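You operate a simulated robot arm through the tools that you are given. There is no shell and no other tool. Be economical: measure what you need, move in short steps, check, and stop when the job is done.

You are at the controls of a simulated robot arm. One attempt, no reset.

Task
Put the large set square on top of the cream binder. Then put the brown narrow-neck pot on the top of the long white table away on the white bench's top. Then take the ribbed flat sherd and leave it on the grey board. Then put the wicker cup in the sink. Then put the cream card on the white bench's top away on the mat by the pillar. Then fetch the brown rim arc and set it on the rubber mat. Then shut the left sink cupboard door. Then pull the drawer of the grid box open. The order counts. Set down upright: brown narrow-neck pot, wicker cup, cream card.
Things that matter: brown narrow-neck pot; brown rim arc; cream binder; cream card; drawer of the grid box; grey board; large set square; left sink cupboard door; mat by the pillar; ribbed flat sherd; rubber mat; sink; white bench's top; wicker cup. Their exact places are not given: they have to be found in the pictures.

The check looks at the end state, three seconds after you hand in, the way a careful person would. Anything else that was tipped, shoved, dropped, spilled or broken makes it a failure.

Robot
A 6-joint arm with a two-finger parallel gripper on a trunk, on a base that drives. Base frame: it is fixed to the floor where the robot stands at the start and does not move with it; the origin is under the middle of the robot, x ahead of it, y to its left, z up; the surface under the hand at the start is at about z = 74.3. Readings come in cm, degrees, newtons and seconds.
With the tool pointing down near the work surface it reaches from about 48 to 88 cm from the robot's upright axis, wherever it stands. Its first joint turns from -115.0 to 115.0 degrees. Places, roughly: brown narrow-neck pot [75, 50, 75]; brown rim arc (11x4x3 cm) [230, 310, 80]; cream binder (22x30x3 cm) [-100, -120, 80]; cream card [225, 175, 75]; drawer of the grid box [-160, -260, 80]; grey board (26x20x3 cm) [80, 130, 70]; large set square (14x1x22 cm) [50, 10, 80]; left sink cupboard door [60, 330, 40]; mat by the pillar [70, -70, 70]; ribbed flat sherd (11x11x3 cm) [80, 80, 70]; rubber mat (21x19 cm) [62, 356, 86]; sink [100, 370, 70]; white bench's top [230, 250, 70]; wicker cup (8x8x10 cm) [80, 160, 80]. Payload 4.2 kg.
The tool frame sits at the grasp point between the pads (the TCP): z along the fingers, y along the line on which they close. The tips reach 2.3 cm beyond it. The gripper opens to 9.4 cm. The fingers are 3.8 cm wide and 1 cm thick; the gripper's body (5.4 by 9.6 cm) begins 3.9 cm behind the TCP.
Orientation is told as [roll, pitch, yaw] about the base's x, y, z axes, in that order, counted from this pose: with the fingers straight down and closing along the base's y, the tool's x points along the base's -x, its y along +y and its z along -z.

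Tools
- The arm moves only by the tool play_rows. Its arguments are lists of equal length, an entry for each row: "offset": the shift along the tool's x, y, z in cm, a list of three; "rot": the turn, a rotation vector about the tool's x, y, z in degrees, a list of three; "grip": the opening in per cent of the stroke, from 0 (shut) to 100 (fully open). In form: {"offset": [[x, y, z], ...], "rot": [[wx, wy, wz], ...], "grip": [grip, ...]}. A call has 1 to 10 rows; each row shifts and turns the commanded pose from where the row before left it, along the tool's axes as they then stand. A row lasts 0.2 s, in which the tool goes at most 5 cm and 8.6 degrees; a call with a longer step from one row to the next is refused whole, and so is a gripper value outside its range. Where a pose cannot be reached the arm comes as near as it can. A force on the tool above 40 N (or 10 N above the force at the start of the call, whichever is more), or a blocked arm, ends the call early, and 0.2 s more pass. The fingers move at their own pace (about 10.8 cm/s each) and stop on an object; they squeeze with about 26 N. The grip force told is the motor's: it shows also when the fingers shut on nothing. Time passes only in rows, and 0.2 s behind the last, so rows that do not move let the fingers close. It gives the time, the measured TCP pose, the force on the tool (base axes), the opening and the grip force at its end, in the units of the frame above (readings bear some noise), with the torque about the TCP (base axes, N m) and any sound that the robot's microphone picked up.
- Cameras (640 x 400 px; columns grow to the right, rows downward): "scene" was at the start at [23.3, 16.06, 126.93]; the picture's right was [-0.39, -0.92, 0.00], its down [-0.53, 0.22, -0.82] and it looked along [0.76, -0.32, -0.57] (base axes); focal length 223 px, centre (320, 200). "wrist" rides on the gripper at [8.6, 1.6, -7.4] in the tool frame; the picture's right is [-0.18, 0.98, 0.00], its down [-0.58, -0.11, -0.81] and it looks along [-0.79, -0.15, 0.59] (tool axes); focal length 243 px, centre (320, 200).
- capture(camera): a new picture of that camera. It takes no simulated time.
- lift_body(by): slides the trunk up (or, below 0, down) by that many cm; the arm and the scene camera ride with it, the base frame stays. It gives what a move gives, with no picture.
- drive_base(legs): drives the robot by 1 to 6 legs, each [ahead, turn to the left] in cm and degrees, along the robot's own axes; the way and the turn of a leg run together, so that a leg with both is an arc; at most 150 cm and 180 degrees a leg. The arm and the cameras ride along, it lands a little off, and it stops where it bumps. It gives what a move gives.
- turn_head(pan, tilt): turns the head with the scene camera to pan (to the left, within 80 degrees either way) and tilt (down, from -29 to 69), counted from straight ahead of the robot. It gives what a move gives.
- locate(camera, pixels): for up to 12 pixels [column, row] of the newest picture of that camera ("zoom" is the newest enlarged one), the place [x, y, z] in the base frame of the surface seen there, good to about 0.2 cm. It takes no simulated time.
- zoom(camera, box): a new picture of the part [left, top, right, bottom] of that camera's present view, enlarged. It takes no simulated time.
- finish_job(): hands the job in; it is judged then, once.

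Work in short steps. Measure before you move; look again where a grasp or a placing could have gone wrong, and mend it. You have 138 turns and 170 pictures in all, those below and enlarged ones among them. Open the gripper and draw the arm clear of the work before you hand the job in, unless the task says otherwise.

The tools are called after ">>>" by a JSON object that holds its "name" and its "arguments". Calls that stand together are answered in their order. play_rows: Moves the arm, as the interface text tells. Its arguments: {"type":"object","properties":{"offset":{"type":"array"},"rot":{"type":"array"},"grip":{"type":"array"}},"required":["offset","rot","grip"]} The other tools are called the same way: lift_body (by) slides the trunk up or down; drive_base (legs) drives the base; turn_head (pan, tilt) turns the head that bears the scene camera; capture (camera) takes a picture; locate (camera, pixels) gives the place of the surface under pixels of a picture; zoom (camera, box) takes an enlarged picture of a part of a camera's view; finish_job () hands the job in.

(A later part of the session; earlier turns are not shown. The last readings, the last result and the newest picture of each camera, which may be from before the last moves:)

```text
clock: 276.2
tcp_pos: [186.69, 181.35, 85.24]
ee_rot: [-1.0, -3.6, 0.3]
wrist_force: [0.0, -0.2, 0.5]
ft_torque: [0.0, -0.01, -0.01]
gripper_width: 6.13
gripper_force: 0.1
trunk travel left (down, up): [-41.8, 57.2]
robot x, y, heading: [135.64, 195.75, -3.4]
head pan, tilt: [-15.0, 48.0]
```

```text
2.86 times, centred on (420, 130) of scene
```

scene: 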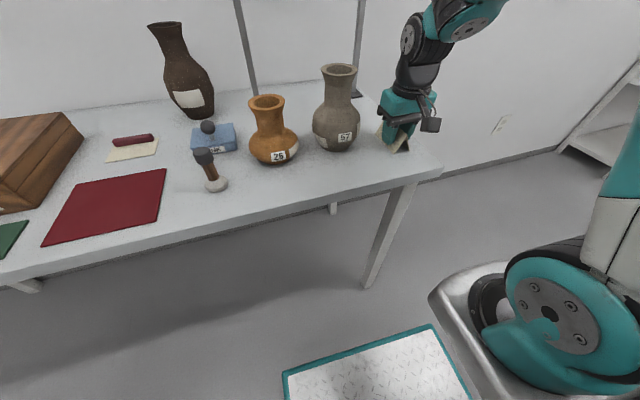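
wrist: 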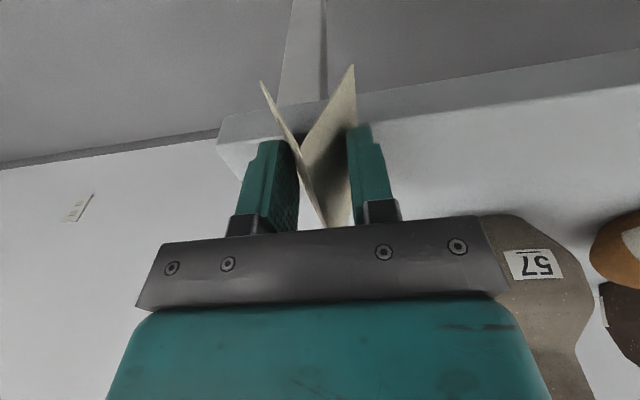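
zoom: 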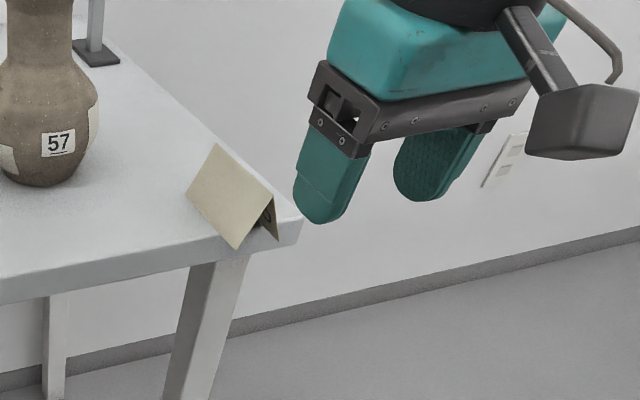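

The card stands steady at the edge. Measure its position for regrip.

>>> {"name": "locate", "arguments": {"camera": "zoom", "pixels": [[236, 244], [273, 196], [215, 146], [188, 192], [278, 236], [245, 175], [255, 185]]}}

>>> {"name": "play_rows", "arguments": {"offset": [[0, 0, 0], [0, 0, 0]], "rot": [[1, 3.6, 0.3], [0, 0, 0]], "grip": [65, 65]}}

>>> {"name": "capture", "arguments": {"camera": "wrist"}}

```text
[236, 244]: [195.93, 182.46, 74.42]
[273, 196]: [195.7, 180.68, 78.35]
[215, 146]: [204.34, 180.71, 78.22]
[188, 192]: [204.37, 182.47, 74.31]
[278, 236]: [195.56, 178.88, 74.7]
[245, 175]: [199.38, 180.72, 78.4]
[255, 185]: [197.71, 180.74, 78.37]
```

```text
clock: 276.9
tcp_pos: [186.69, 181.31, 85.25]
ee_rot: [-2.0, 0.1, -0.2]
wrist_force: [0.1, 0.1, 0.2]
ft_torque: [-0.02, -0.02, -0.01]
gripper_width: 6.09
gripper_force: 0.1
trunk travel left (down, up): [-41.8, 57.2]
robot x, y, heading: [135.72, 195.36, -3.0]
head pan, tilt: [-15.0, 48.0]
```

```text
77 pictures are left
```

wrist: 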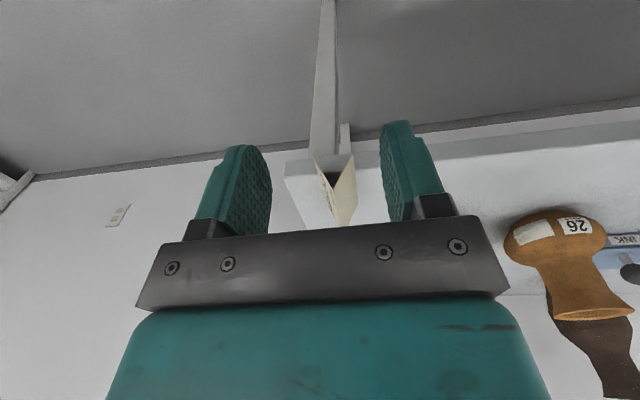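

Card ridge at y 180.7, x 195.6–204.7. I level the hand and position at (195.9,180.7), above its overhanging end.

>>> {"name": "play_rows", "arguments": {"offset": [[-3, -0.2, 0], [-3, -0.2, 0], [-3.2, -0.2, 0], [0, 0, 0]], "rot": [[-2, 0, 0], [0, 0, 0], [0, 0, 0], [0, 0, 0]], "grip": [70, 70, 70, 70]}}

>>> {"name": "capture", "arguments": {"camera": "wrist"}}

```text
clock: 277.9
tcp_pos: [195.74, 180.74, 85.2]
ee_rot: [0.0, 0.0, -0.1]
wrist_force: [0.5, -0.6, 0.0]
ft_torque: [0.02, -0.01, 0.0]
gripper_width: 6.59
gripper_force: 0.1
trunk travel left (down, up): [-41.8, 57.2]
robot x, y, heading: [135.48, 195.28, -3.1]
head pan, tilt: [-15.0, 48.0]
```

```text
76 pictures are left
```

wrist: 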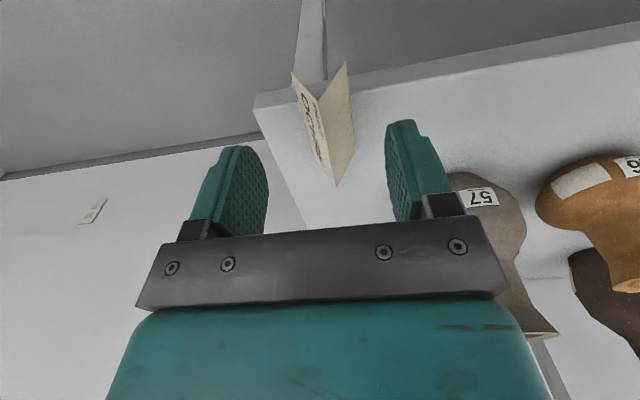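

Aligned. Descend to z≈76 (tips just below the bench top level, outside the edge) and close.

>>> {"name": "play_rows", "arguments": {"offset": [[0, 0, 3], [0, 0, 3], [0, 0, 2], [0, 0, 1.2], [0, 0, 0], [0, 0, 0], [0, 0, 0], [0, 0, 0]], "rot": [[0, 0, 0], [0, 0, 0], [0, 0, 0], [0, 0, 0], [0, 0, 0], [0, 0, 0], [0, 0, 0], [0, 0, 0]], "grip": [70, 70, 70, 70, 70, 0, 0, 0]}}

>>> {"name": "zoom", "arguments": {"camera": "scene", "box": [360, 90, 480, 210]}}

>>> {"name": "capture", "arguments": {"camera": "wrist"}}

```text
clock: 279.6
tcp_pos: [195.91, 180.66, 75.81]
ee_rot: [0.0, 0.0, -0.2]
wrist_force: [0.6, -0.6, 0.3]
ft_torque: [0.05, 0.01, -0.03]
gripper_width: 3.8
gripper_force: 26.2
trunk travel left (down, up): [-41.8, 57.2]
robot x, y, heading: [135.67, 195.52, -2.8]
head pan, tilt: [-15.0, 48.0]
```

```text
3.33 times, centred on (420, 150) of scene
```

zoom: 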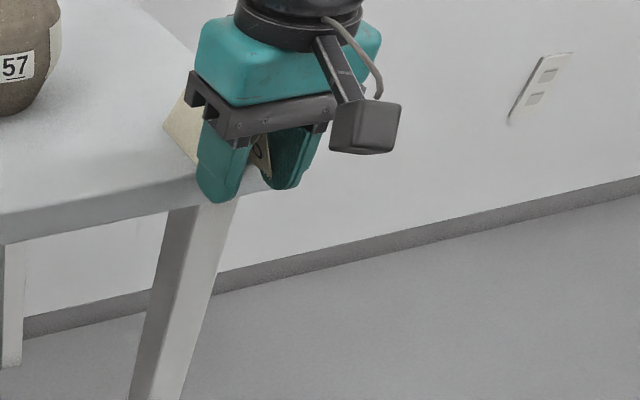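

```text
74 pictures are left
```

wrist: 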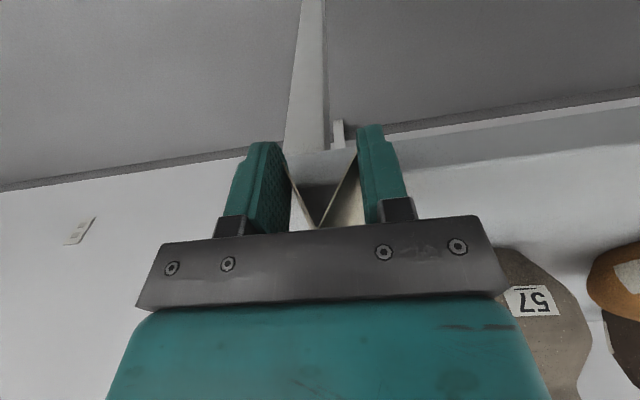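

Gripped at the base edges (3.8 cm). Lift gently and check.

>>> {"name": "lift_body", "arguments": {"by": 5}}

>>> {"name": "capture", "arguments": {"camera": "wrist"}}

>>> {"name": "zoom", "arguments": {"camera": "scene", "box": [360, 90, 480, 210]}}

```text
clock: 280.6
tcp_pos: [195.81, 180.74, 80.98]
ee_rot: [0.0, -0.1, -0.2]
wrist_force: [0.7, -0.4, -0.1]
ft_torque: [-0.04, -0.04, 0.04]
gripper_width: 3.81
gripper_force: 26.5
trunk travel left (down, up): [-46.8, 52.2]
robot x, y, heading: [135.9, 195.6, -3.0]
head pan, tilt: [-15.0, 48.0]
```

```text
73 pictures are left
```

wrist: 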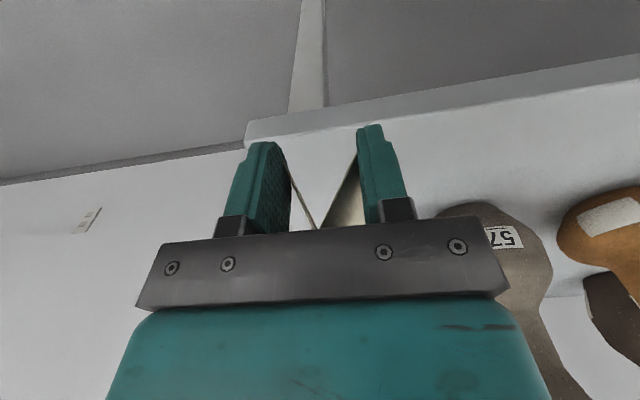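

```text
3.33 times, centred on (420, 150) of scene
```

zoom: 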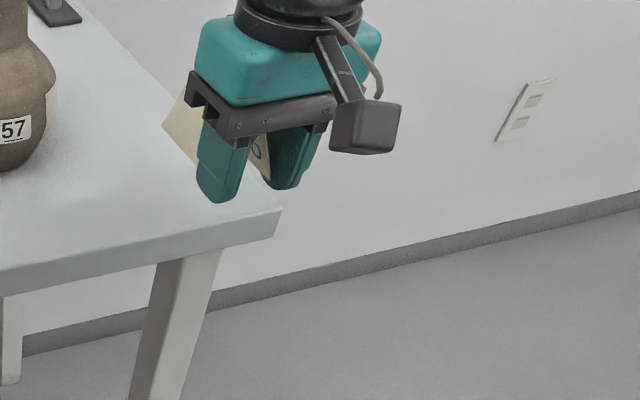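

Card held. Raise, back off, turn toward −y and move behind the long table, then look for the mat by the pillar.

>>> {"name": "lift_body", "arguments": {"by": 24}}

>>> {"name": "drive_base", "arguments": {"legs": [[0, -72], [40, 0], [0, -15], [70, 0]]}}

>>> {"name": "turn_head", "arguments": {"pan": 15, "tilt": 30}}

>>> {"name": "capture", "arguments": {"camera": "scene"}}

```text
clock: 283.1
tcp_pos: [195.82, 180.83, 104.88]
ee_rot: [0.1, -0.1, -0.3]
wrist_force: [-0.5, 0.0, 0.2]
ft_torque: [0.0, 0.01, 0.0]
gripper_width: 3.81
gripper_force: 25.9
trunk travel left (down, up): [-70.8, 28.2]
robot x, y, heading: [135.78, 195.67, -3.1]
head pan, tilt: [-15.0, 48.0]
```

```text
clock: 293.0
tcp_pos: [132.22, 26.68, 104.92]
ee_rot: [0.0, 0.0, -88.0]
wrist_force: [0.2, -0.6, 0.0]
ft_torque: [0.0, 0.01, 0.0]
gripper_width: 3.84
gripper_force: 26.1
trunk travel left (down, up): [-70.8, 28.2]
robot x, y, heading: [144.32, 87.76, -90.7]
head pan, tilt: [-15.0, 48.0]
```

```text
clock: 293.9
tcp_pos: [132.18, 26.72, 104.93]
ee_rot: [0.0, 0.0, -87.9]
wrist_force: [-0.6, 0.1, 1.3]
ft_torque: [-0.01, 0.03, -0.04]
gripper_width: 3.77
gripper_force: 26.1
trunk travel left (down, up): [-70.8, 28.2]
robot x, y, heading: [144.54, 87.28, -90.5]
head pan, tilt: [15.0, 30.0]
```

```text
71 pictures are left
```

scene: 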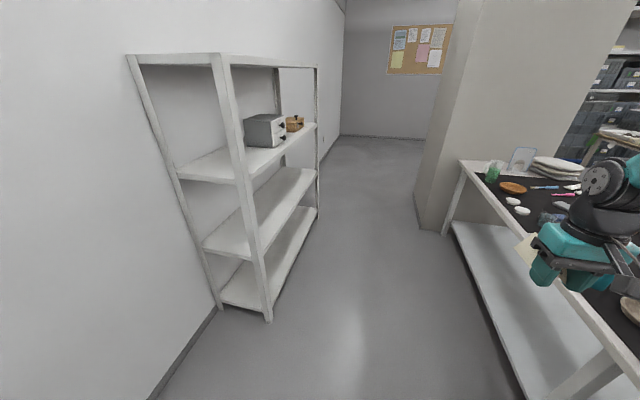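

The mat by the pillar seems to be the second black cloth at the table's far end. Measure the aisle width.

>>> {"name": "locate", "arguments": {"camera": "scene", "pixels": [[268, 318], [318, 215], [420, 226], [480, 280], [515, 390], [458, 165], [444, 230]]}}

>>> {"name": "turn_head", "arguments": {"pan": -35, "tilt": 35}}

>>> {"name": "capture", "arguments": {"camera": "scene"}}

```text
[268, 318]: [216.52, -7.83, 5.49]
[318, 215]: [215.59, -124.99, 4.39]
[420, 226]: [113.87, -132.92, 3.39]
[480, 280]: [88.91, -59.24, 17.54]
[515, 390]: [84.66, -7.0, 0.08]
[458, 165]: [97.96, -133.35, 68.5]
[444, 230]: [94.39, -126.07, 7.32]
```

```text
clock: 295.1
tcp_pos: [132.29, 26.63, 104.98]
ee_rot: [0.1, 0.1, -87.9]
wrist_force: [0.1, 0.6, 0.1]
ft_torque: [0.0, 0.01, 0.0]
gripper_width: 3.81
gripper_force: 25.3
trunk travel left (down, up): [-70.8, 28.2]
robot x, y, heading: [144.36, 87.28, -90.7]
head pan, tilt: [-35.0, 35.0]
```

```text
70 pictures are left
```

scene: 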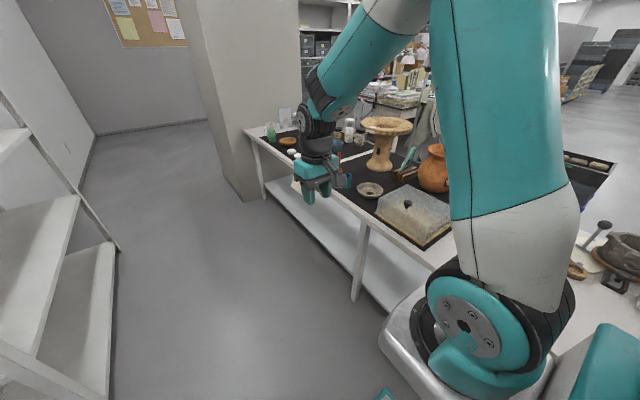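

Aisle is wide. Drive to y≈−62 and turn to face the table.

>>> {"name": "lift_body", "arguments": {"by": 10}}

>>> {"name": "drive_base", "arguments": {"legs": [[149, 0], [0, -90]]}}

>>> {"name": "turn_head", "arguments": {"pan": 15, "tilt": 45}}

>>> {"name": "capture", "arguments": {"camera": "scene"}}

```text
clock: 296.5
tcp_pos: [132.22, 26.7, 114.87]
ee_rot: [-0.1, 0.0, -87.8]
wrist_force: [0.1, -0.3, 0.5]
ft_torque: [-0.01, 0.03, 0.02]
gripper_width: 3.79
gripper_force: 25.6
trunk travel left (down, up): [-80.8, 18.2]
robot x, y, heading: [144.07, 87.85, -90.6]
head pan, tilt: [-35.0, 35.0]
```

```text
clock: 307.5
tcp_pos: [81.83, -46.86, 115.0]
ee_rot: [-0.1, 0.0, -177.4]
wrist_force: [0.9, 0.3, 0.4]
ft_torque: [0.0, -0.01, -0.03]
gripper_width: 3.79
gripper_force: 26.4
trunk travel left (down, up): [-80.8, 18.2]
robot x, y, heading: [142.6, -58.13, 179.7]
head pan, tilt: [-35.0, 35.0]
```

```text
clock: 308.7
tcp_pos: [81.78, -46.91, 114.99]
ee_rot: [-0.1, 0.1, -177.5]
wrist_force: [-0.3, -0.5, 0.0]
ft_torque: [0.0, 0.0, 0.02]
gripper_width: 3.8
gripper_force: 25.9
trunk travel left (down, up): [-80.8, 18.2]
robot x, y, heading: [142.89, -58.52, 179.9]
head pan, tilt: [15.0, 45.0]
```

```text
69 pictures are left
```

scene: 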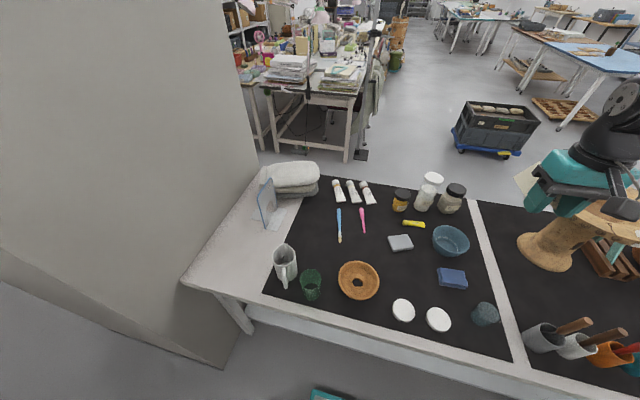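

The black mat by the pillar is in view. I locate candidate free places and neighbouring objects.

>>> {"name": "locate", "arguments": {"camera": "scene", "pixels": [[405, 272], [358, 280], [400, 243], [452, 278], [403, 310], [437, 318], [315, 235], [340, 225], [310, 285], [375, 225], [412, 290], [378, 275]]}}

>>> {"name": "zoom", "arguments": {"camera": "scene", "box": [260, 170, 510, 350]}}

```text
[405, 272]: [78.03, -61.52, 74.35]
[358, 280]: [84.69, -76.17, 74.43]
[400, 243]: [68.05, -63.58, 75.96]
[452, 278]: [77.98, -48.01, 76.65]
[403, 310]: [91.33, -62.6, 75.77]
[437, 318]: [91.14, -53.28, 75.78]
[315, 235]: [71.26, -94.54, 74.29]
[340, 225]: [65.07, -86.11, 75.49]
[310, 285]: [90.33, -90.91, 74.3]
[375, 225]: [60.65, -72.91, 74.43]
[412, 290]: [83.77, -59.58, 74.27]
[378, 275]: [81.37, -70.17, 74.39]
```

```text
2.22 times, centred on (385, 260) of scene
```

zoom: 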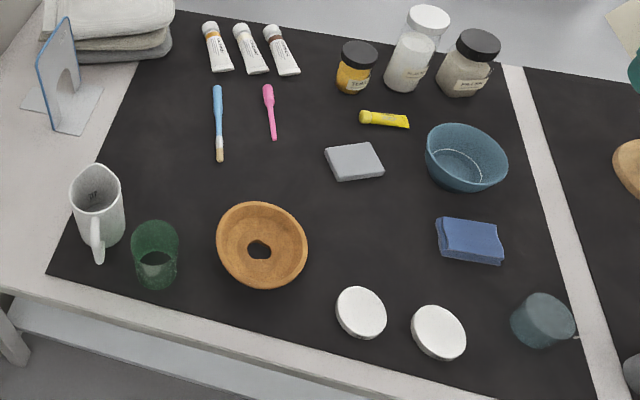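

Free patch around (79,−61). I place the card there (TCP at 83.3,−61; card extends to −x). Move over it, then lower.

>>> {"name": "play_rows", "arguments": {"offset": [[0.3, 4.72, 0], [0.3, 4.72, 0], [0.3, 4.72, 0], [0, 0, 0]], "rot": [[0, 0, 0], [0, 0, 0], [0, 0, 0], [0, 0, 0]], "grip": [0, 0, 0, 0]}}

>>> {"name": "lift_body", "arguments": {"by": -31}}

>>> {"name": "capture", "arguments": {"camera": "scene"}}

>>> {"name": "capture", "arguments": {"camera": "wrist"}}

```text
clock: 309.7
tcp_pos: [83.37, -60.9, 114.86]
ee_rot: [0.0, 0.0, -177.4]
wrist_force: [-0.8, 0.0, -0.9]
ft_torque: [-0.02, -0.04, 0.01]
gripper_width: 3.8
gripper_force: 26.0
trunk travel left (down, up): [-80.8, 18.2]
robot x, y, heading: [142.65, -58.42, 179.9]
head pan, tilt: [15.0, 45.0]
```

```text
clock: 312.8
tcp_pos: [83.25, -60.68, 83.99]
ee_rot: [0.1, 0.0, -177.4]
wrist_force: [0.0, 0.0, 0.1]
ft_torque: [-0.03, -0.02, -0.01]
gripper_width: 3.79
gripper_force: 26.2
trunk travel left (down, up): [-49.8, 49.2]
robot x, y, heading: [142.92, -58.68, 179.7]
head pan, tilt: [15.0, 45.0]
```

```text
67 pictures are left
```

scene: 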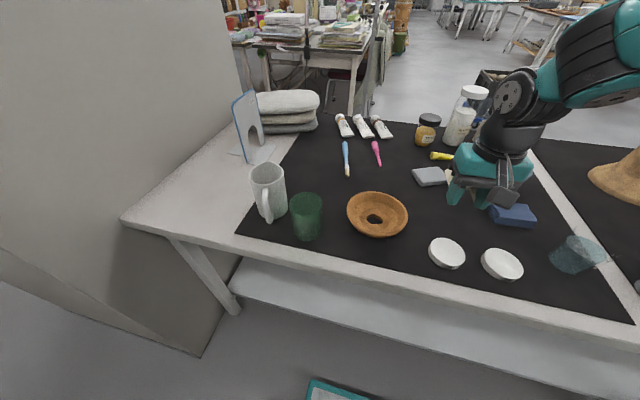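

```text
66 pictures are left
```

wrist: 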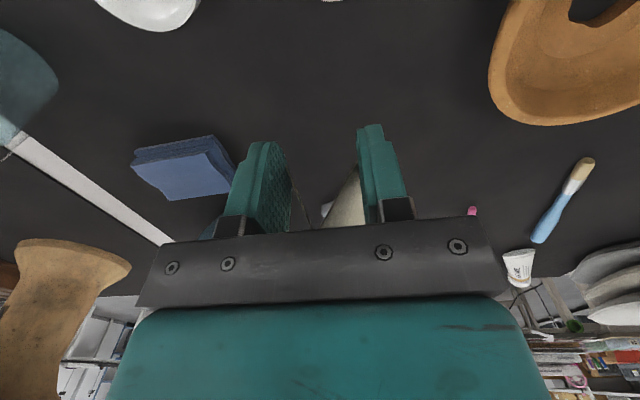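

Check that the card is level with a zoom.

>>> {"name": "zoom", "arguments": {"camera": "scene", "box": [410, 140, 550, 240]}}

>>> {"name": "turn_head", "arguments": {"pan": -30, "tilt": 45}}

>>> {"name": "zoom", "arguments": {"camera": "scene", "box": [60, 100, 320, 300]}}

```text
4.00 times, centred on (480, 190) of scene
```

zoom: 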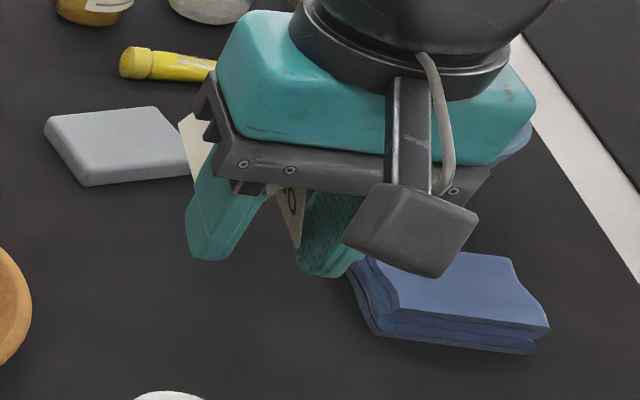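

```text
clock: 313.9
tcp_pos: [83.41, -60.79, 83.88]
ee_rot: [0.0, -0.1, -177.4]
wrist_force: [0.2, -0.8, -0.8]
ft_torque: [0.02, -0.04, 0.01]
gripper_width: 3.77
gripper_force: 25.9
trunk travel left (down, up): [-49.8, 49.2]
robot x, y, heading: [142.51, -58.27, 180.2]
head pan, tilt: [-30.0, 45.0]
```

```text
2.00 times, centred on (190, 200) of scene
```

zoom: 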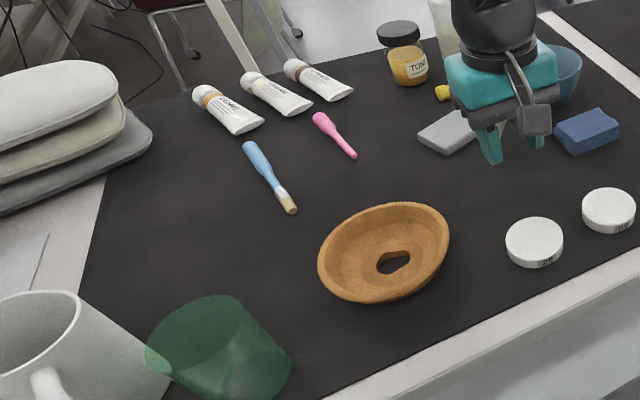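

Lower 7 cm to just above the mat.

>>> {"name": "play_rows", "arguments": {"offset": [[0, 0, 3], [0, 0, 2.5], [0, 0, 1.2], [0, 0, 0.4], [0, 0, 0]], "rot": [[0, 0, 0], [0, 0, 0], [0, 0, 0], [0, 0, 0], [0, 0, 0]], "grip": [0, 0, 0, 0, 0]}}

>>> {"name": "capture", "arguments": {"camera": "wrist"}}

```text
clock: 315.1
tcp_pos: [83.26, -60.7, 76.73]
ee_rot: [0.0, 0.0, -177.4]
wrist_force: [0.6, -0.3, -0.5]
ft_torque: [-0.02, 0.0, 0.02]
gripper_width: 3.76
gripper_force: 26.2
trunk travel left (down, up): [-49.8, 49.2]
robot x, y, heading: [142.52, -58.56, 179.8]
head pan, tilt: [-30.0, 45.0]
```

```text
63 pictures are left
```

wrist: 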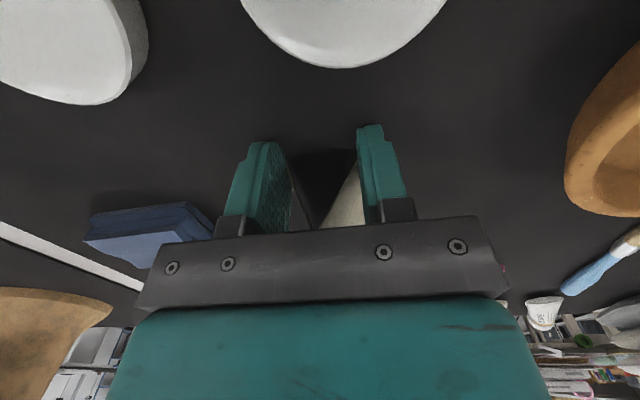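

Release and rise, then check.

>>> {"name": "play_rows", "arguments": {"offset": [[0, 0, 0.2], [0, 0, 0], [0, 0, 0], [0, 0, 0], [0, 0, -2], [0, 0, -3], [0, 0, -4], [0, 0, -4], [0, 0, 0]], "rot": [[0, 0, 0], [0, 0, 0], [0, 0, 0], [0, 0, 0], [0, 0, 0], [0, 0, 0], [0, 0, 0], [0, 0, 0], [0, 0, 0]], "grip": [0, 62, 62, 62, 62, 62, 62, 62, 62]}}

>>> {"name": "lift_body", "arguments": {"by": 31}}

>>> {"name": "turn_head", "arguments": {"pan": 15, "tilt": 45}}

>>> {"name": "zoom", "arguments": {"camera": "scene", "box": [340, 200, 500, 330]}}

```text
clock: 317.1
tcp_pos: [83.25, -60.63, 89.35]
ee_rot: [0.1, -0.1, -177.4]
wrist_force: [0.4, -0.3, -0.8]
ft_torque: [0.03, 0.02, -0.02]
gripper_width: 5.82
gripper_force: 0.1
trunk travel left (down, up): [-49.8, 49.2]
robot x, y, heading: [142.72, -58.18, 179.9]
head pan, tilt: [-30.0, 45.0]
```

```text
clock: 320.2
tcp_pos: [83.37, -60.77, 120.49]
ee_rot: [0.0, -0.1, -177.4]
wrist_force: [-0.8, -0.2, 0.1]
ft_torque: [0.0, 0.01, 0.01]
gripper_width: 5.85
gripper_force: 0.1
trunk travel left (down, up): [-80.8, 18.2]
robot x, y, heading: [143.13, -58.51, 179.9]
head pan, tilt: [-30.0, 45.0]
```

```text
clock: 321.3
tcp_pos: [83.17, -60.72, 120.57]
ee_rot: [-0.1, 0.0, -177.4]
wrist_force: [0.0, -0.1, 0.1]
ft_torque: [-0.01, 0.02, 0.03]
gripper_width: 5.84
gripper_force: 0.1
trunk travel left (down, up): [-80.8, 18.2]
robot x, y, heading: [142.49, -58.57, 179.6]
head pan, tilt: [15.0, 45.0]
```

```text
3.08 times, centred on (420, 265) of scene
```

zoom: 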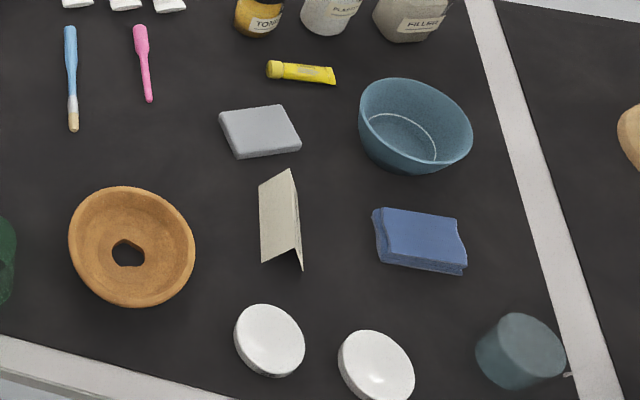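

The card stands upright on the mat. Next the brown rim arc: drive back along the aisle to (150,300) and face the bench.

>>> {"name": "drive_base", "arguments": {"legs": [[0, -89], [150, 0], [150, 0], [55, 0], [0, -90]]}}

>>> {"name": "turn_head", "arguments": {"pan": 0, "tilt": 45}}

>>> {"name": "capture", "arguments": {"camera": "scene"}}

```text
clock: 346.3
tcp_pos: [209.54, 299.23, 120.54]
ee_rot: [0.0, -0.1, 1.0]
wrist_force: [-0.1, 0.0, 0.6]
ft_torque: [0.01, -0.01, 0.01]
gripper_width: 5.8
gripper_force: 0.1
trunk travel left (down, up): [-80.8, 18.2]
robot x, y, heading: [150.4, 298.32, -1.7]
head pan, tilt: [15.0, 45.0]
```

```text
clock: 347.1
tcp_pos: [209.6, 299.18, 120.51]
ee_rot: [0.0, 0.0, 1.0]
wrist_force: [0.2, 0.5, 0.1]
ft_torque: [-0.01, 0.0, 0.01]
gripper_width: 5.82
gripper_force: 0.2
trunk travel left (down, up): [-80.8, 18.2]
robot x, y, heading: [150.19, 298.29, -1.7]
head pan, tilt: [0.0, 45.0]
```

```text
61 pictures are left
```

scene: 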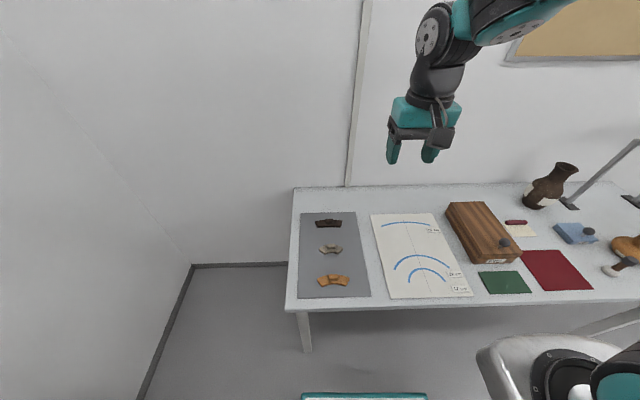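

Dark-brown arc at (328,223). Zoom and measure its lug.

>>> {"name": "zoom", "arguments": {"camera": "scene", "box": [300, 205, 360, 255]}}

>>> {"name": "locate", "arguments": {"camera": "zoom", "pixels": [[300, 125], [320, 125], [285, 125], [300, 140], [170, 140], [430, 140], [300, 160], [200, 160], [400, 160], [300, 112]]}}

```text
8.00 times, centred on (330, 230) of scene
```

zoom: 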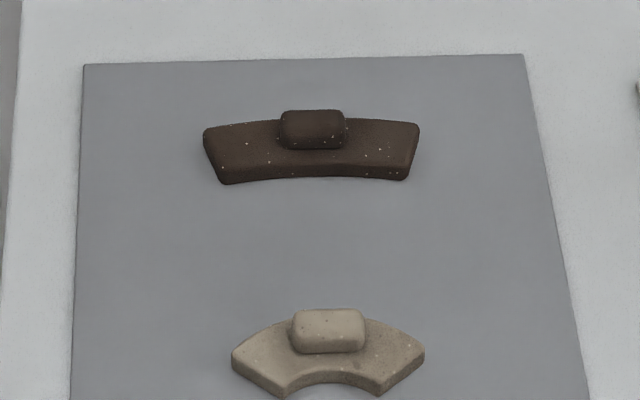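

```text
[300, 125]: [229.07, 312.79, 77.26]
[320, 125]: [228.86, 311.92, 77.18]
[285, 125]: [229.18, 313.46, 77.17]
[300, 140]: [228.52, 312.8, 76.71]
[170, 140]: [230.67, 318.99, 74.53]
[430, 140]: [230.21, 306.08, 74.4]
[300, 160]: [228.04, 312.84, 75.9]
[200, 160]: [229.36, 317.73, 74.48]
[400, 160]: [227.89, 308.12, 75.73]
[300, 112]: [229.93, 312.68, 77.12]
```

Lug centre (229.2,312.2), ~2.9 cm long in y, top z 77.3. I drive 5 cm closer and move above it.

>>> {"name": "drive_base", "arguments": {"legs": [[5, 0]]}}

>>> {"name": "play_rows", "arguments": {"offset": [[-3.65, 3.25, 0], [-3.65, 3.25, 0], [-3.65, 3.25, 0], [-3.65, 3.25, 0], [0, 0, 0]], "rot": [[0, 0, 1], [0, 0, 0], [0, 0, 0], [0, 0, 0], [0, 0, 0]], "grip": [55, 55, 55, 55, 55]}}

>>> {"name": "lift_body", "arguments": {"by": -35}}

>>> {"name": "capture", "arguments": {"camera": "wrist"}}

>>> {"name": "locate", "arguments": {"camera": "wrist", "pixels": [[318, 85], [310, 85], [326, 85], [318, 75], [318, 95], [300, 85], [336, 85]]}}

```text
clock: 348.0
tcp_pos: [214.62, 299.21, 120.53]
ee_rot: [0.0, 0.0, 1.0]
wrist_force: [0.0, -0.1, -0.5]
ft_torque: [0.01, 0.0, 0.01]
gripper_width: 5.83
gripper_force: 0.1
trunk travel left (down, up): [-80.8, 18.2]
robot x, y, heading: [155.31, 298.23, -1.9]
head pan, tilt: [0.0, 45.0]
```

```text
clock: 349.2
tcp_pos: [229.08, 312.42, 120.6]
ee_rot: [0.0, 0.0, -0.1]
wrist_force: [0.7, -0.1, 0.6]
ft_torque: [-0.04, -0.06, -0.03]
gripper_width: 5.14
gripper_force: 0.0
trunk travel left (down, up): [-80.8, 18.2]
robot x, y, heading: [155.13, 298.85, -1.8]
head pan, tilt: [0.0, 45.0]
```

```text
clock: 352.6
tcp_pos: [229.04, 312.15, 85.67]
ee_rot: [0.0, 0.0, 0.0]
wrist_force: [0.0, 0.4, -0.4]
ft_torque: [-0.01, 0.0, -0.01]
gripper_width: 5.19
gripper_force: 0.0
trunk travel left (down, up): [-45.8, 53.2]
robot x, y, heading: [155.3, 298.18, -1.9]
head pan, tilt: [0.0, 45.0]
```

```text
59 pictures are left
```

wrist: 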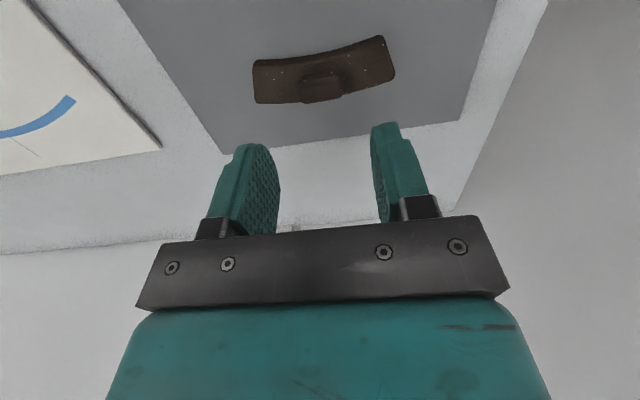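

```text
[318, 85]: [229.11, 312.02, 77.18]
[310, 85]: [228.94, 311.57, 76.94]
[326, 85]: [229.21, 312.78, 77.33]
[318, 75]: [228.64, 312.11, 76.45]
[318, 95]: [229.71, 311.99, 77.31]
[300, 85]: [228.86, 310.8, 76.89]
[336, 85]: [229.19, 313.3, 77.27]
```

Aligned. Descend to z≈78.3, close, lift a little.

>>> {"name": "play_rows", "arguments": {"offset": [[-0.2, 0, 3], [0, 0, 3], [0, 0, 1.35], [0, 0, 0], [0, 0, 0], [0, 0, 0], [0, 0, 0], [0, 0, -2], [0, 0, -3], [0, 0, 0]], "rot": [[0, 0, 0], [0, 0, 0], [0, 0, 0], [0, 0, 0], [0, 0, 0], [0, 0, 0], [0, 0, 0], [0, 0, 0], [0, 0, 0], [0, 0, 0]], "grip": [55, 55, 55, 55, 0, 0, 0, 0, 0, 0]}}

>>> {"name": "lift_body", "arguments": {"by": 33}}

>>> {"name": "capture", "arguments": {"camera": "wrist"}}

```text
clock: 354.8
tcp_pos: [229.21, 312.15, 83.08]
ee_rot: [0.0, 0.0, -0.1]
wrist_force: [0.4, 0.2, -1.1]
ft_torque: [0.0, 0.02, 0.0]
gripper_width: 3.13
gripper_force: 26.0
trunk travel left (down, up): [-45.8, 53.2]
robot x, y, heading: [155.04, 298.21, -2.0]
head pan, tilt: [0.0, 45.0]
```

```text
clock: 358.1
tcp_pos: [229.22, 312.09, 116.05]
ee_rot: [0.0, 0.0, -0.1]
wrist_force: [-0.4, -0.4, -1.1]
ft_torque: [-0.02, 0.0, -0.02]
gripper_width: 3.16
gripper_force: 25.4
trunk travel left (down, up): [-78.8, 20.2]
robot x, y, heading: [155.02, 298.75, -1.9]
head pan, tilt: [0.0, 45.0]
```

```text
58 pictures are left
```

wrist: 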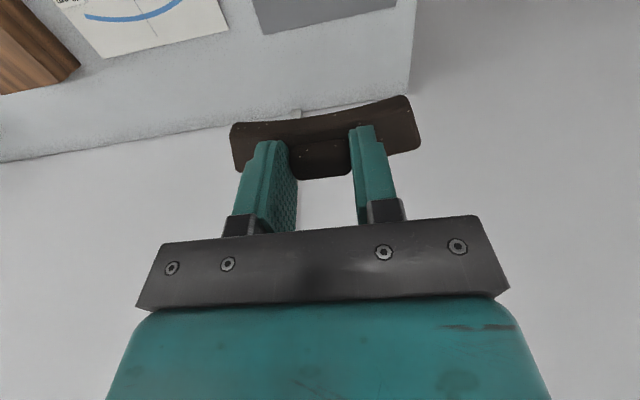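

Arc held firmly. Tuck the arm, reverse to about (100,281), and face the sink counter.

>>> {"name": "play_rows", "arguments": {"offset": [[4, -2.5, 0], [4, -2.5, 0], [4, -2.5, 0], [4, -2.5, 0], [0, -2.5, 0], [0, 0, 0]], "rot": [[0, 0, 0], [0, 0, 0], [0, 0, 0], [0, 0, 0], [0, 0, 0], [0, 0, 0]], "grip": [0, 0, 0, 0, 0, 0]}}

>>> {"name": "drive_base", "arguments": {"legs": [[0, 19.6], [-57.5, 0], [0, 72.3]]}}

>>> {"name": "turn_head", "arguments": {"pan": 15, "tilt": 45}}

>>> {"name": "capture", "arguments": {"camera": "scene"}}

```text
clock: 359.4
tcp_pos: [213.2, 299.61, 116.0]
ee_rot: [0.1, 0.1, 0.0]
wrist_force: [0.5, 0.9, -0.6]
ft_torque: [-0.02, 0.02, -0.01]
gripper_width: 3.15
gripper_force: 26.6
trunk travel left (down, up): [-78.8, 20.2]
robot x, y, heading: [154.94, 298.24, -1.9]
head pan, tilt: [0.0, 45.0]
```

```text
clock: 366.9
tcp_pos: [98.66, 338.92, 116.23]
ee_rot: [0.0, 0.1, 90.4]
wrist_force: [-0.7, 0.3, -1.3]
ft_torque: [0.02, 0.04, 0.0]
gripper_width: 3.12
gripper_force: 26.8
trunk travel left (down, up): [-78.8, 20.2]
robot x, y, heading: [100.18, 281.01, 88.3]
head pan, tilt: [0.0, 45.0]
```

```text
clock: 367.6
tcp_pos: [98.64, 338.99, 116.13]
ee_rot: [-0.1, 0.0, 90.4]
wrist_force: [-0.8, 0.1, -1.0]
ft_torque: [0.02, 0.02, 0.0]
gripper_width: 3.12
gripper_force: 25.9
trunk travel left (down, up): [-78.8, 20.2]
robot x, y, heading: [100.3, 280.69, 88.6]
head pan, tilt: [15.0, 45.0]
```

```text
57 pictures are left
```

scene: 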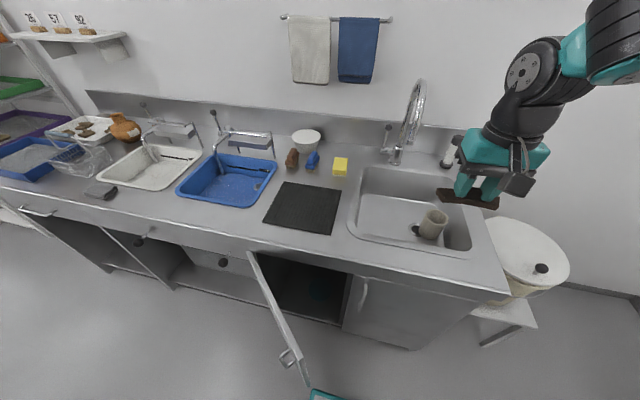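

Mat centre ≈(62,355.5). I move the arc above (65,354), then lower.

>>> {"name": "play_rows", "arguments": {"offset": [[-2.17, 4.49, 0], [-2.17, 4.49, 0], [-2.17, 4.49, 0], [-2.17, 4.79, 0], [-2.17, 4.79, 0], [-2.17, 4.79, 0], [-2.17, 4.79, 0], [0, 0, 0]], "rot": [[0, 0, 0], [0, 0, 0], [0, 0, 0], [0, 0, 0], [0, 0, 0], [0, 0, 0], [0, 0, 0], [0, 0, 0]], "grip": [0, 0, 0, 0, 0, 0, 0, 0]}}

>>> {"name": "lift_body", "arguments": {"by": -20}}

>>> {"name": "capture", "arguments": {"camera": "wrist"}}

>>> {"name": "capture", "arguments": {"camera": "scene"}}

```text
refused: row 4 steps farther than a row can; nothing moved
```

```text
clock: 369.8
tcp_pos: [98.71, 339.12, 96.04]
ee_rot: [0.0, 0.1, 90.4]
wrist_force: [-0.3, -0.1, -0.6]
ft_torque: [0.0, 0.01, 0.0]
gripper_width: 3.14
gripper_force: 25.2
trunk travel left (down, up): [-58.8, 40.2]
robot x, y, heading: [100.0, 281.02, 89.0]
head pan, tilt: [15.0, 45.0]
```

```text
56 pictures are left
```

wrist: 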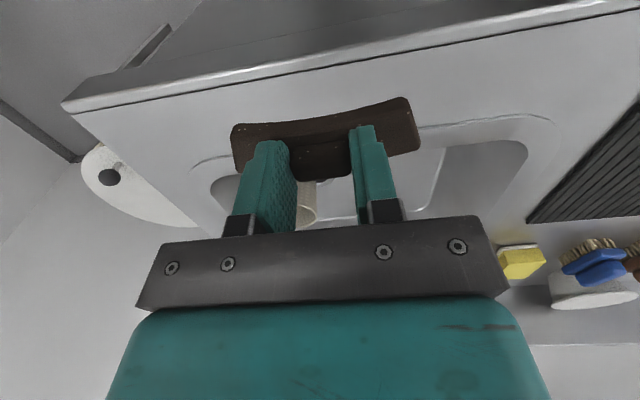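

```text
55 pictures are left
```

scene: 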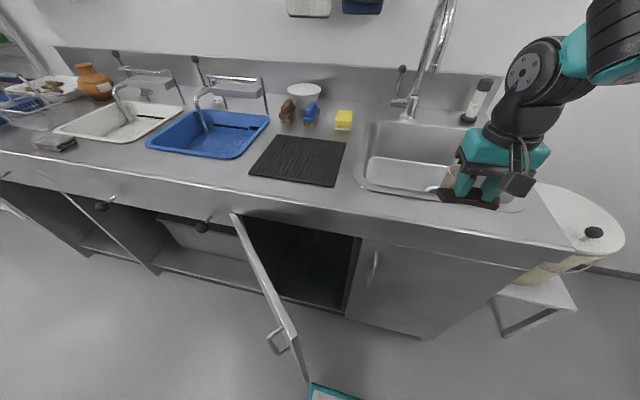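

That move was refused (step too long); the hand is now at z 96 with free counter below. I redo it with smaller steps.

>>> {"name": "play_rows", "arguments": {"offset": [[-1.9, 4.2, 0], [-1.9, 4.2, 0], [-1.9, 4.2, 0], [-1.9, 4.2, 0], [-1.9, 4.2, 0], [-1.9, 4.2, 0], [-1.9, 4.2, 0], [-1.9, 4.2, 0], [0, 0, 0]], "rot": [[0, 0, 0], [0, 0, 0], [0, 0, 0], [0, 0, 0], [0, 0, 0], [0, 0, 0], [0, 0, 0], [0, 0, 0], [0, 0, 0]], "grip": [0, 0, 0, 0, 0, 0, 0, 0, 0]}}

>>> {"name": "capture", "arguments": {"camera": "wrist"}}

>>> {"name": "capture", "arguments": {"camera": "scene"}}

```text
clock: 371.8
tcp_pos: [68.45, 352.2, 96.21]
ee_rot: [0.0, 0.0, 90.4]
wrist_force: [0.7, -0.8, -0.6]
ft_torque: [-0.01, 0.01, 0.01]
gripper_width: 3.13
gripper_force: 25.3
out of reach, approached as far as the arm can: row 8
trunk travel left (down, up): [-58.8, 40.2]
robot x, y, heading: [99.96, 280.6, 88.5]
head pan, tilt: [15.0, 45.0]
```

```text
54 pictures are left
```

wrist: 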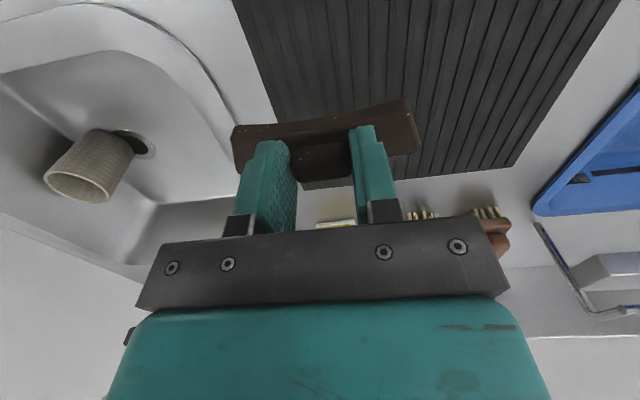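

```text
53 pictures are left
```

scene: 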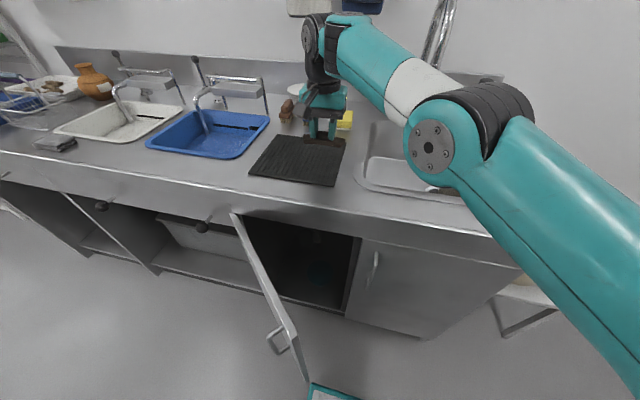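

Just short in reach. Turning the base 5° left brings the arc over the mat's middle.

>>> {"name": "drive_base", "arguments": {"legs": [[0, 5]]}}

>>> {"name": "play_rows", "arguments": {"offset": [[-2, 0, 0], [-1.5, 0, 0], [0, 0, 0]], "rot": [[0, 0, 0], [0, 0, 0], [0, 0, 0]], "grip": [0, 0, 0]}}

>>> {"name": "capture", "arguments": {"camera": "wrist"}}

```text
clock: 372.7
tcp_pos: [62.3, 349.11, 96.32]
ee_rot: [0.0, 0.0, 95.6]
wrist_force: [-0.7, 0.1, -0.6]
ft_torque: [0.01, 0.02, -0.03]
gripper_width: 3.12
gripper_force: 26.2
trunk travel left (down, up): [-58.8, 40.2]
robot x, y, heading: [100.38, 281.19, 93.9]
head pan, tilt: [15.0, 45.0]
```

```text
clock: 373.5
tcp_pos: [63.03, 350.55, 96.06]
ee_rot: [0.1, 0.0, 95.4]
wrist_force: [0.7, 0.0, -1.9]
ft_torque: [0.01, 0.03, -0.01]
gripper_width: 3.14
gripper_force: 25.8
out of reach, approached as far as the arm can: row 1, 2
trunk travel left (down, up): [-58.8, 40.2]
robot x, y, heading: [100.46, 280.51, 93.7]
head pan, tilt: [15.0, 45.0]
```

```text
52 pictures are left
```

wrist: 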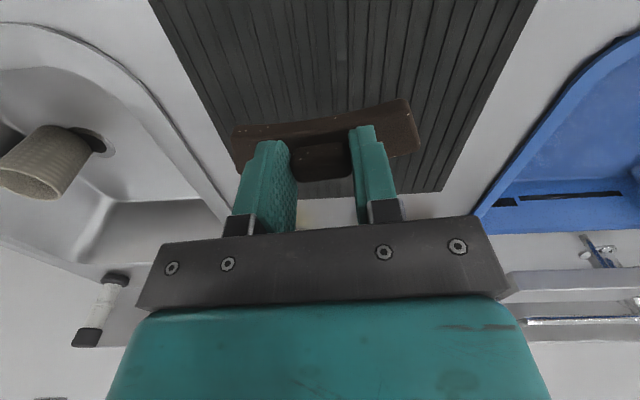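

Arc lies over the mat (x 57–69, y 348–353). Lower: contact expected near TCP z≈89.5.

>>> {"name": "lift_body", "arguments": {"by": -6}}

>>> {"name": "play_rows", "arguments": {"offset": [[0, 0, 0.25], [0, 0, 0.2], [0, 0, 0]], "rot": [[0, 0, 0], [0, 0, 0], [0, 0, 0]], "grip": [0, 0, 0]}}

>>> {"name": "capture", "arguments": {"camera": "wrist"}}

```text
clock: 374.5
tcp_pos: [63.12, 350.63, 89.99]
ee_rot: [-0.1, 0.0, 95.6]
wrist_force: [0.0, 0.7, -0.8]
ft_torque: [-0.04, 0.03, -0.02]
gripper_width: 3.14
gripper_force: 26.1
trunk travel left (down, up): [-52.8, 46.2]
robot x, y, heading: [100.66, 280.97, 93.7]
head pan, tilt: [15.0, 45.0]
```

```text
clock: 375.3
tcp_pos: [63.05, 350.57, 89.43]
ee_rot: [0.1, 0.0, 95.6]
wrist_force: [0.5, 0.1, -1.5]
ft_torque: [-0.03, -0.01, 0.01]
gripper_width: 3.14
gripper_force: 26.6
trunk travel left (down, up): [-52.8, 46.2]
robot x, y, heading: [99.78, 280.87, 93.7]
head pan, tilt: [15.0, 45.0]
```

```text
51 pictures are left
```

wrist: 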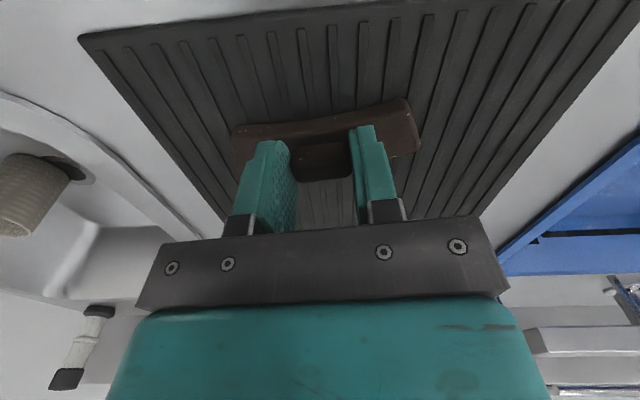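

Not yet in contact; lower a few more millimetres, then release and rise with the trunk.

>>> {"name": "play_rows", "arguments": {"offset": [[0, 0, 0.2], [0, 0, 0.2], [0, 0, 0], [0, 0, 0], [0, 0, 0], [0, 0, -2], [0, 0, -2], [0, 0, 0]], "rot": [[0, 0, 0], [0, 0, 0], [0, 0, 0], [0, 0, 0], [0, 0, 0], [0, 0, 0], [0, 0, 0], [0, 0, 0]], "grip": [0, 0, 0, 55, 55, 55, 55, 55]}}

>>> {"name": "lift_body", "arguments": {"by": 16}}

>>> {"name": "capture", "arguments": {"camera": "wrist"}}

```text
clock: 377.1
tcp_pos: [63.52, 350.24, 91.89]
ee_rot: [0.0, 0.1, 95.5]
wrist_force: [0.0, -0.1, 0.5]
ft_torque: [0.02, 0.02, -0.03]
gripper_width: 5.19
gripper_force: 0.0
out of reach, approached as far as the arm can: row 7
trunk travel left (down, up): [-52.8, 46.2]
robot x, y, heading: [100.28, 280.91, 93.9]
head pan, tilt: [15.0, 45.0]
```

```text
clock: 378.9
tcp_pos: [63.47, 350.33, 107.92]
ee_rot: [0.0, 0.1, 95.5]
wrist_force: [-0.4, -0.4, -0.7]
ft_torque: [-0.02, 0.0, 0.06]
gripper_width: 5.15
gripper_force: 0.0
trunk travel left (down, up): [-68.8, 30.2]
robot x, y, heading: [100.02, 281.37, 93.5]
head pan, tilt: [15.0, 45.0]
```

```text
50 pictures are left
```

wrist: 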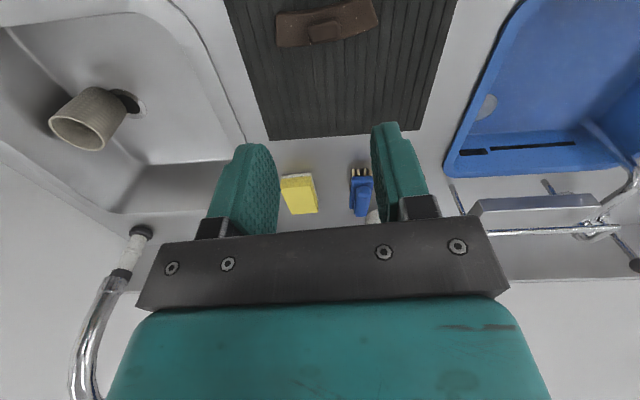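

The arc rests on the rubber mat. Now the door: retract the arm, reverse to about (76,255) and face the door.

>>> {"name": "play_rows", "arguments": {"offset": [[4, -2, 0], [4, -2, 0], [4, -2, 0], [4, -2, 0], [4, -2, 0], [0, -2, 0], [0, -2, 0], [0, 0, 0]], "rot": [[0, 0, 0], [0, 0, 0], [0, 0, 0], [0, 0, 0], [0, 0, 0], [0, 0, 0], [0, 0, 0], [0, 0, 0]], "grip": [0, 0, 0, 0, 0, 0, 0, 0]}}

>>> {"name": "drive_base", "arguments": {"legs": [[0, -46.5], [-37, 0], [0, 43]]}}

>>> {"name": "turn_head", "arguments": {"pan": 0, "tilt": 45}}

>>> {"name": "capture", "arguments": {"camera": "scene"}}

```text
clock: 380.7
tcp_pos: [79.3, 331.68, 108.13]
ee_rot: [-0.1, 0.1, 95.5]
wrist_force: [0.4, -0.4, 0.4]
ft_torque: [0.01, 0.02, -0.04]
gripper_width: 0.0
gripper_force: 26.0
trunk travel left (down, up): [-68.8, 30.2]
robot x, y, heading: [100.11, 280.84, 93.6]
head pan, tilt: [15.0, 45.0]
```

```text
clock: 387.2
tcp_pos: [57.91, 306.49, 108.14]
ee_rot: [-0.1, 0.0, 91.3]
wrist_force: [0.1, -1.3, 0.6]
ft_torque: [0.01, 0.03, 0.02]
gripper_width: 0.02
gripper_force: 25.9
trunk travel left (down, up): [-68.8, 30.2]
robot x, y, heading: [75.37, 254.53, 89.4]
head pan, tilt: [15.0, 45.0]
```

```text
clock: 388.0
tcp_pos: [57.96, 306.56, 108.09]
ee_rot: [-0.1, -0.1, 91.3]
wrist_force: [-0.1, -0.7, 0.0]
ft_torque: [-0.02, 0.01, 0.0]
gripper_width: 0.0
gripper_force: 25.6
trunk travel left (down, up): [-68.8, 30.2]
robot x, y, heading: [75.17, 254.43, 89.5]
head pan, tilt: [0.0, 45.0]
```

```text
49 pictures are left
```

scene: 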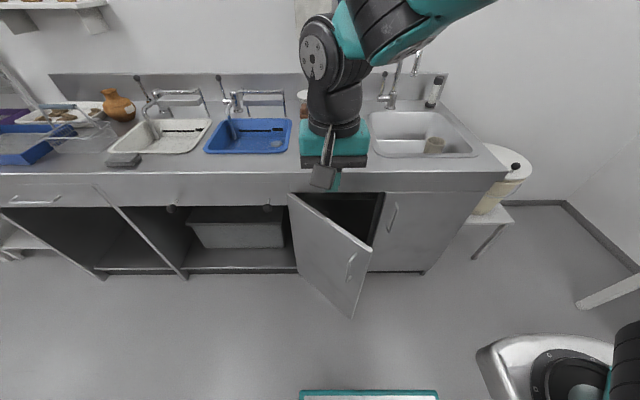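

I turn the hand to point forward (30° below horizontal) while extending slightly.

>>> {"name": "play_rows", "arguments": {"offset": [[-3, -1.5, 0], [-3, -1.5, 0], [-3, -1.5, 0], [0, 0, 0], [0, 0, 0], [0, 0, 0], [0, 0, 0], [0, 0, 0], [0, 0, 0], [0, 0, 0]], "rot": [[0, 0, 0], [0, 0, 0], [0, -7.5, 0], [0, -7.5, 0], [0, -7.5, 0], [0, -7.5, 0], [0, -7.5, 0], [0, -7.5, 0], [0, -7.5, 0], [0, -7.5, 0]], "grip": [0, 0, 0, 0, 0, 0, 0, 0, 0, 0]}}

>>> {"name": "capture", "arguments": {"camera": "scene"}}

>>> {"name": "locate", "arguments": {"camera": "scene", "pixels": [[289, 195], [372, 252], [325, 230], [350, 265], [353, 316], [300, 215], [335, 260]]}}

```text
clock: 390.2
tcp_pos: [62.31, 315.68, 108.05]
ee_rot: [0.1, -60.2, 91.2]
wrist_force: [0.8, -0.2, 0.2]
ft_torque: [0.01, 0.04, 0.02]
gripper_width: 0.0
gripper_force: 26.1
trunk travel left (down, up): [-68.8, 30.2]
robot x, y, heading: [75.28, 254.36, 89.7]
head pan, tilt: [0.0, 45.0]
```

```text
48 pictures are left
```

scene: 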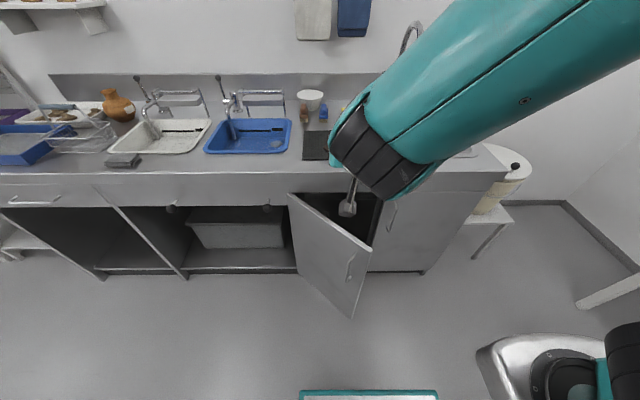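

```text
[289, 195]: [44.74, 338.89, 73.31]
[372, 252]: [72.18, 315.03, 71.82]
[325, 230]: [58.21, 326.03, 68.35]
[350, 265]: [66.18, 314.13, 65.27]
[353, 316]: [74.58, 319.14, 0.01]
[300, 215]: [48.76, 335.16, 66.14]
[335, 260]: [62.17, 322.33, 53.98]
```

Door face at x=58 is y≈327. I shift the hand to x≈58 (clear of the handle) and lower the trunk to push height.

>>> {"name": "play_rows", "arguments": {"offset": [[0, 2.2, 0], [0, 2.1, 0], [0, 0, 0]], "rot": [[0, 0, 0], [0, 0, 0], [0, 0, 0]], "grip": [0, 0, 0]}}

>>> {"name": "lift_body", "arguments": {"by": -52}}

>>> {"name": "turn_head", "arguments": {"pan": 0, "tilt": 25}}

>>> {"name": "capture", "arguments": {"camera": "scene"}}

```text
clock: 391.0
tcp_pos: [57.93, 315.49, 108.08]
ee_rot: [0.1, -60.0, 91.2]
wrist_force: [0.4, 0.9, 0.3]
ft_torque: [-0.01, 0.03, 0.01]
gripper_width: 0.01
gripper_force: 25.9
trunk travel left (down, up): [-68.8, 30.2]
robot x, y, heading: [75.42, 254.63, 89.4]
head pan, tilt: [0.0, 45.0]
```

```text
refused: -52 is not a number from -40 to 40
```

```text
clock: 391.8
tcp_pos: [57.87, 315.49, 108.07]
ee_rot: [0.0, -60.1, 91.2]
wrist_force: [0.3, 0.8, -0.3]
ft_torque: [-0.01, -0.01, 0.02]
gripper_width: 0.0
gripper_force: 25.9
trunk travel left (down, up): [-68.8, 30.2]
robot x, y, heading: [75.1, 254.55, 89.5]
head pan, tilt: [0.0, 25.0]
```

```text
47 pictures are left
```

scene: 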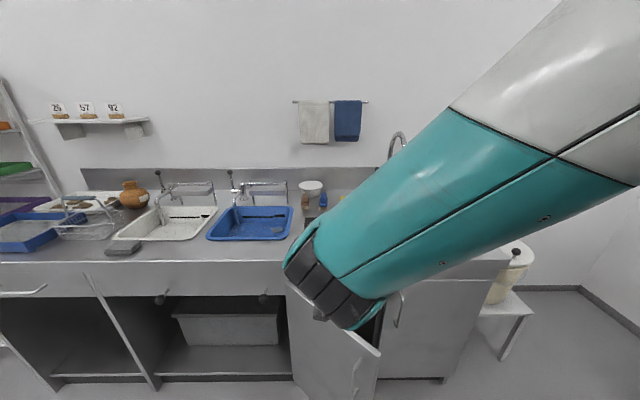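

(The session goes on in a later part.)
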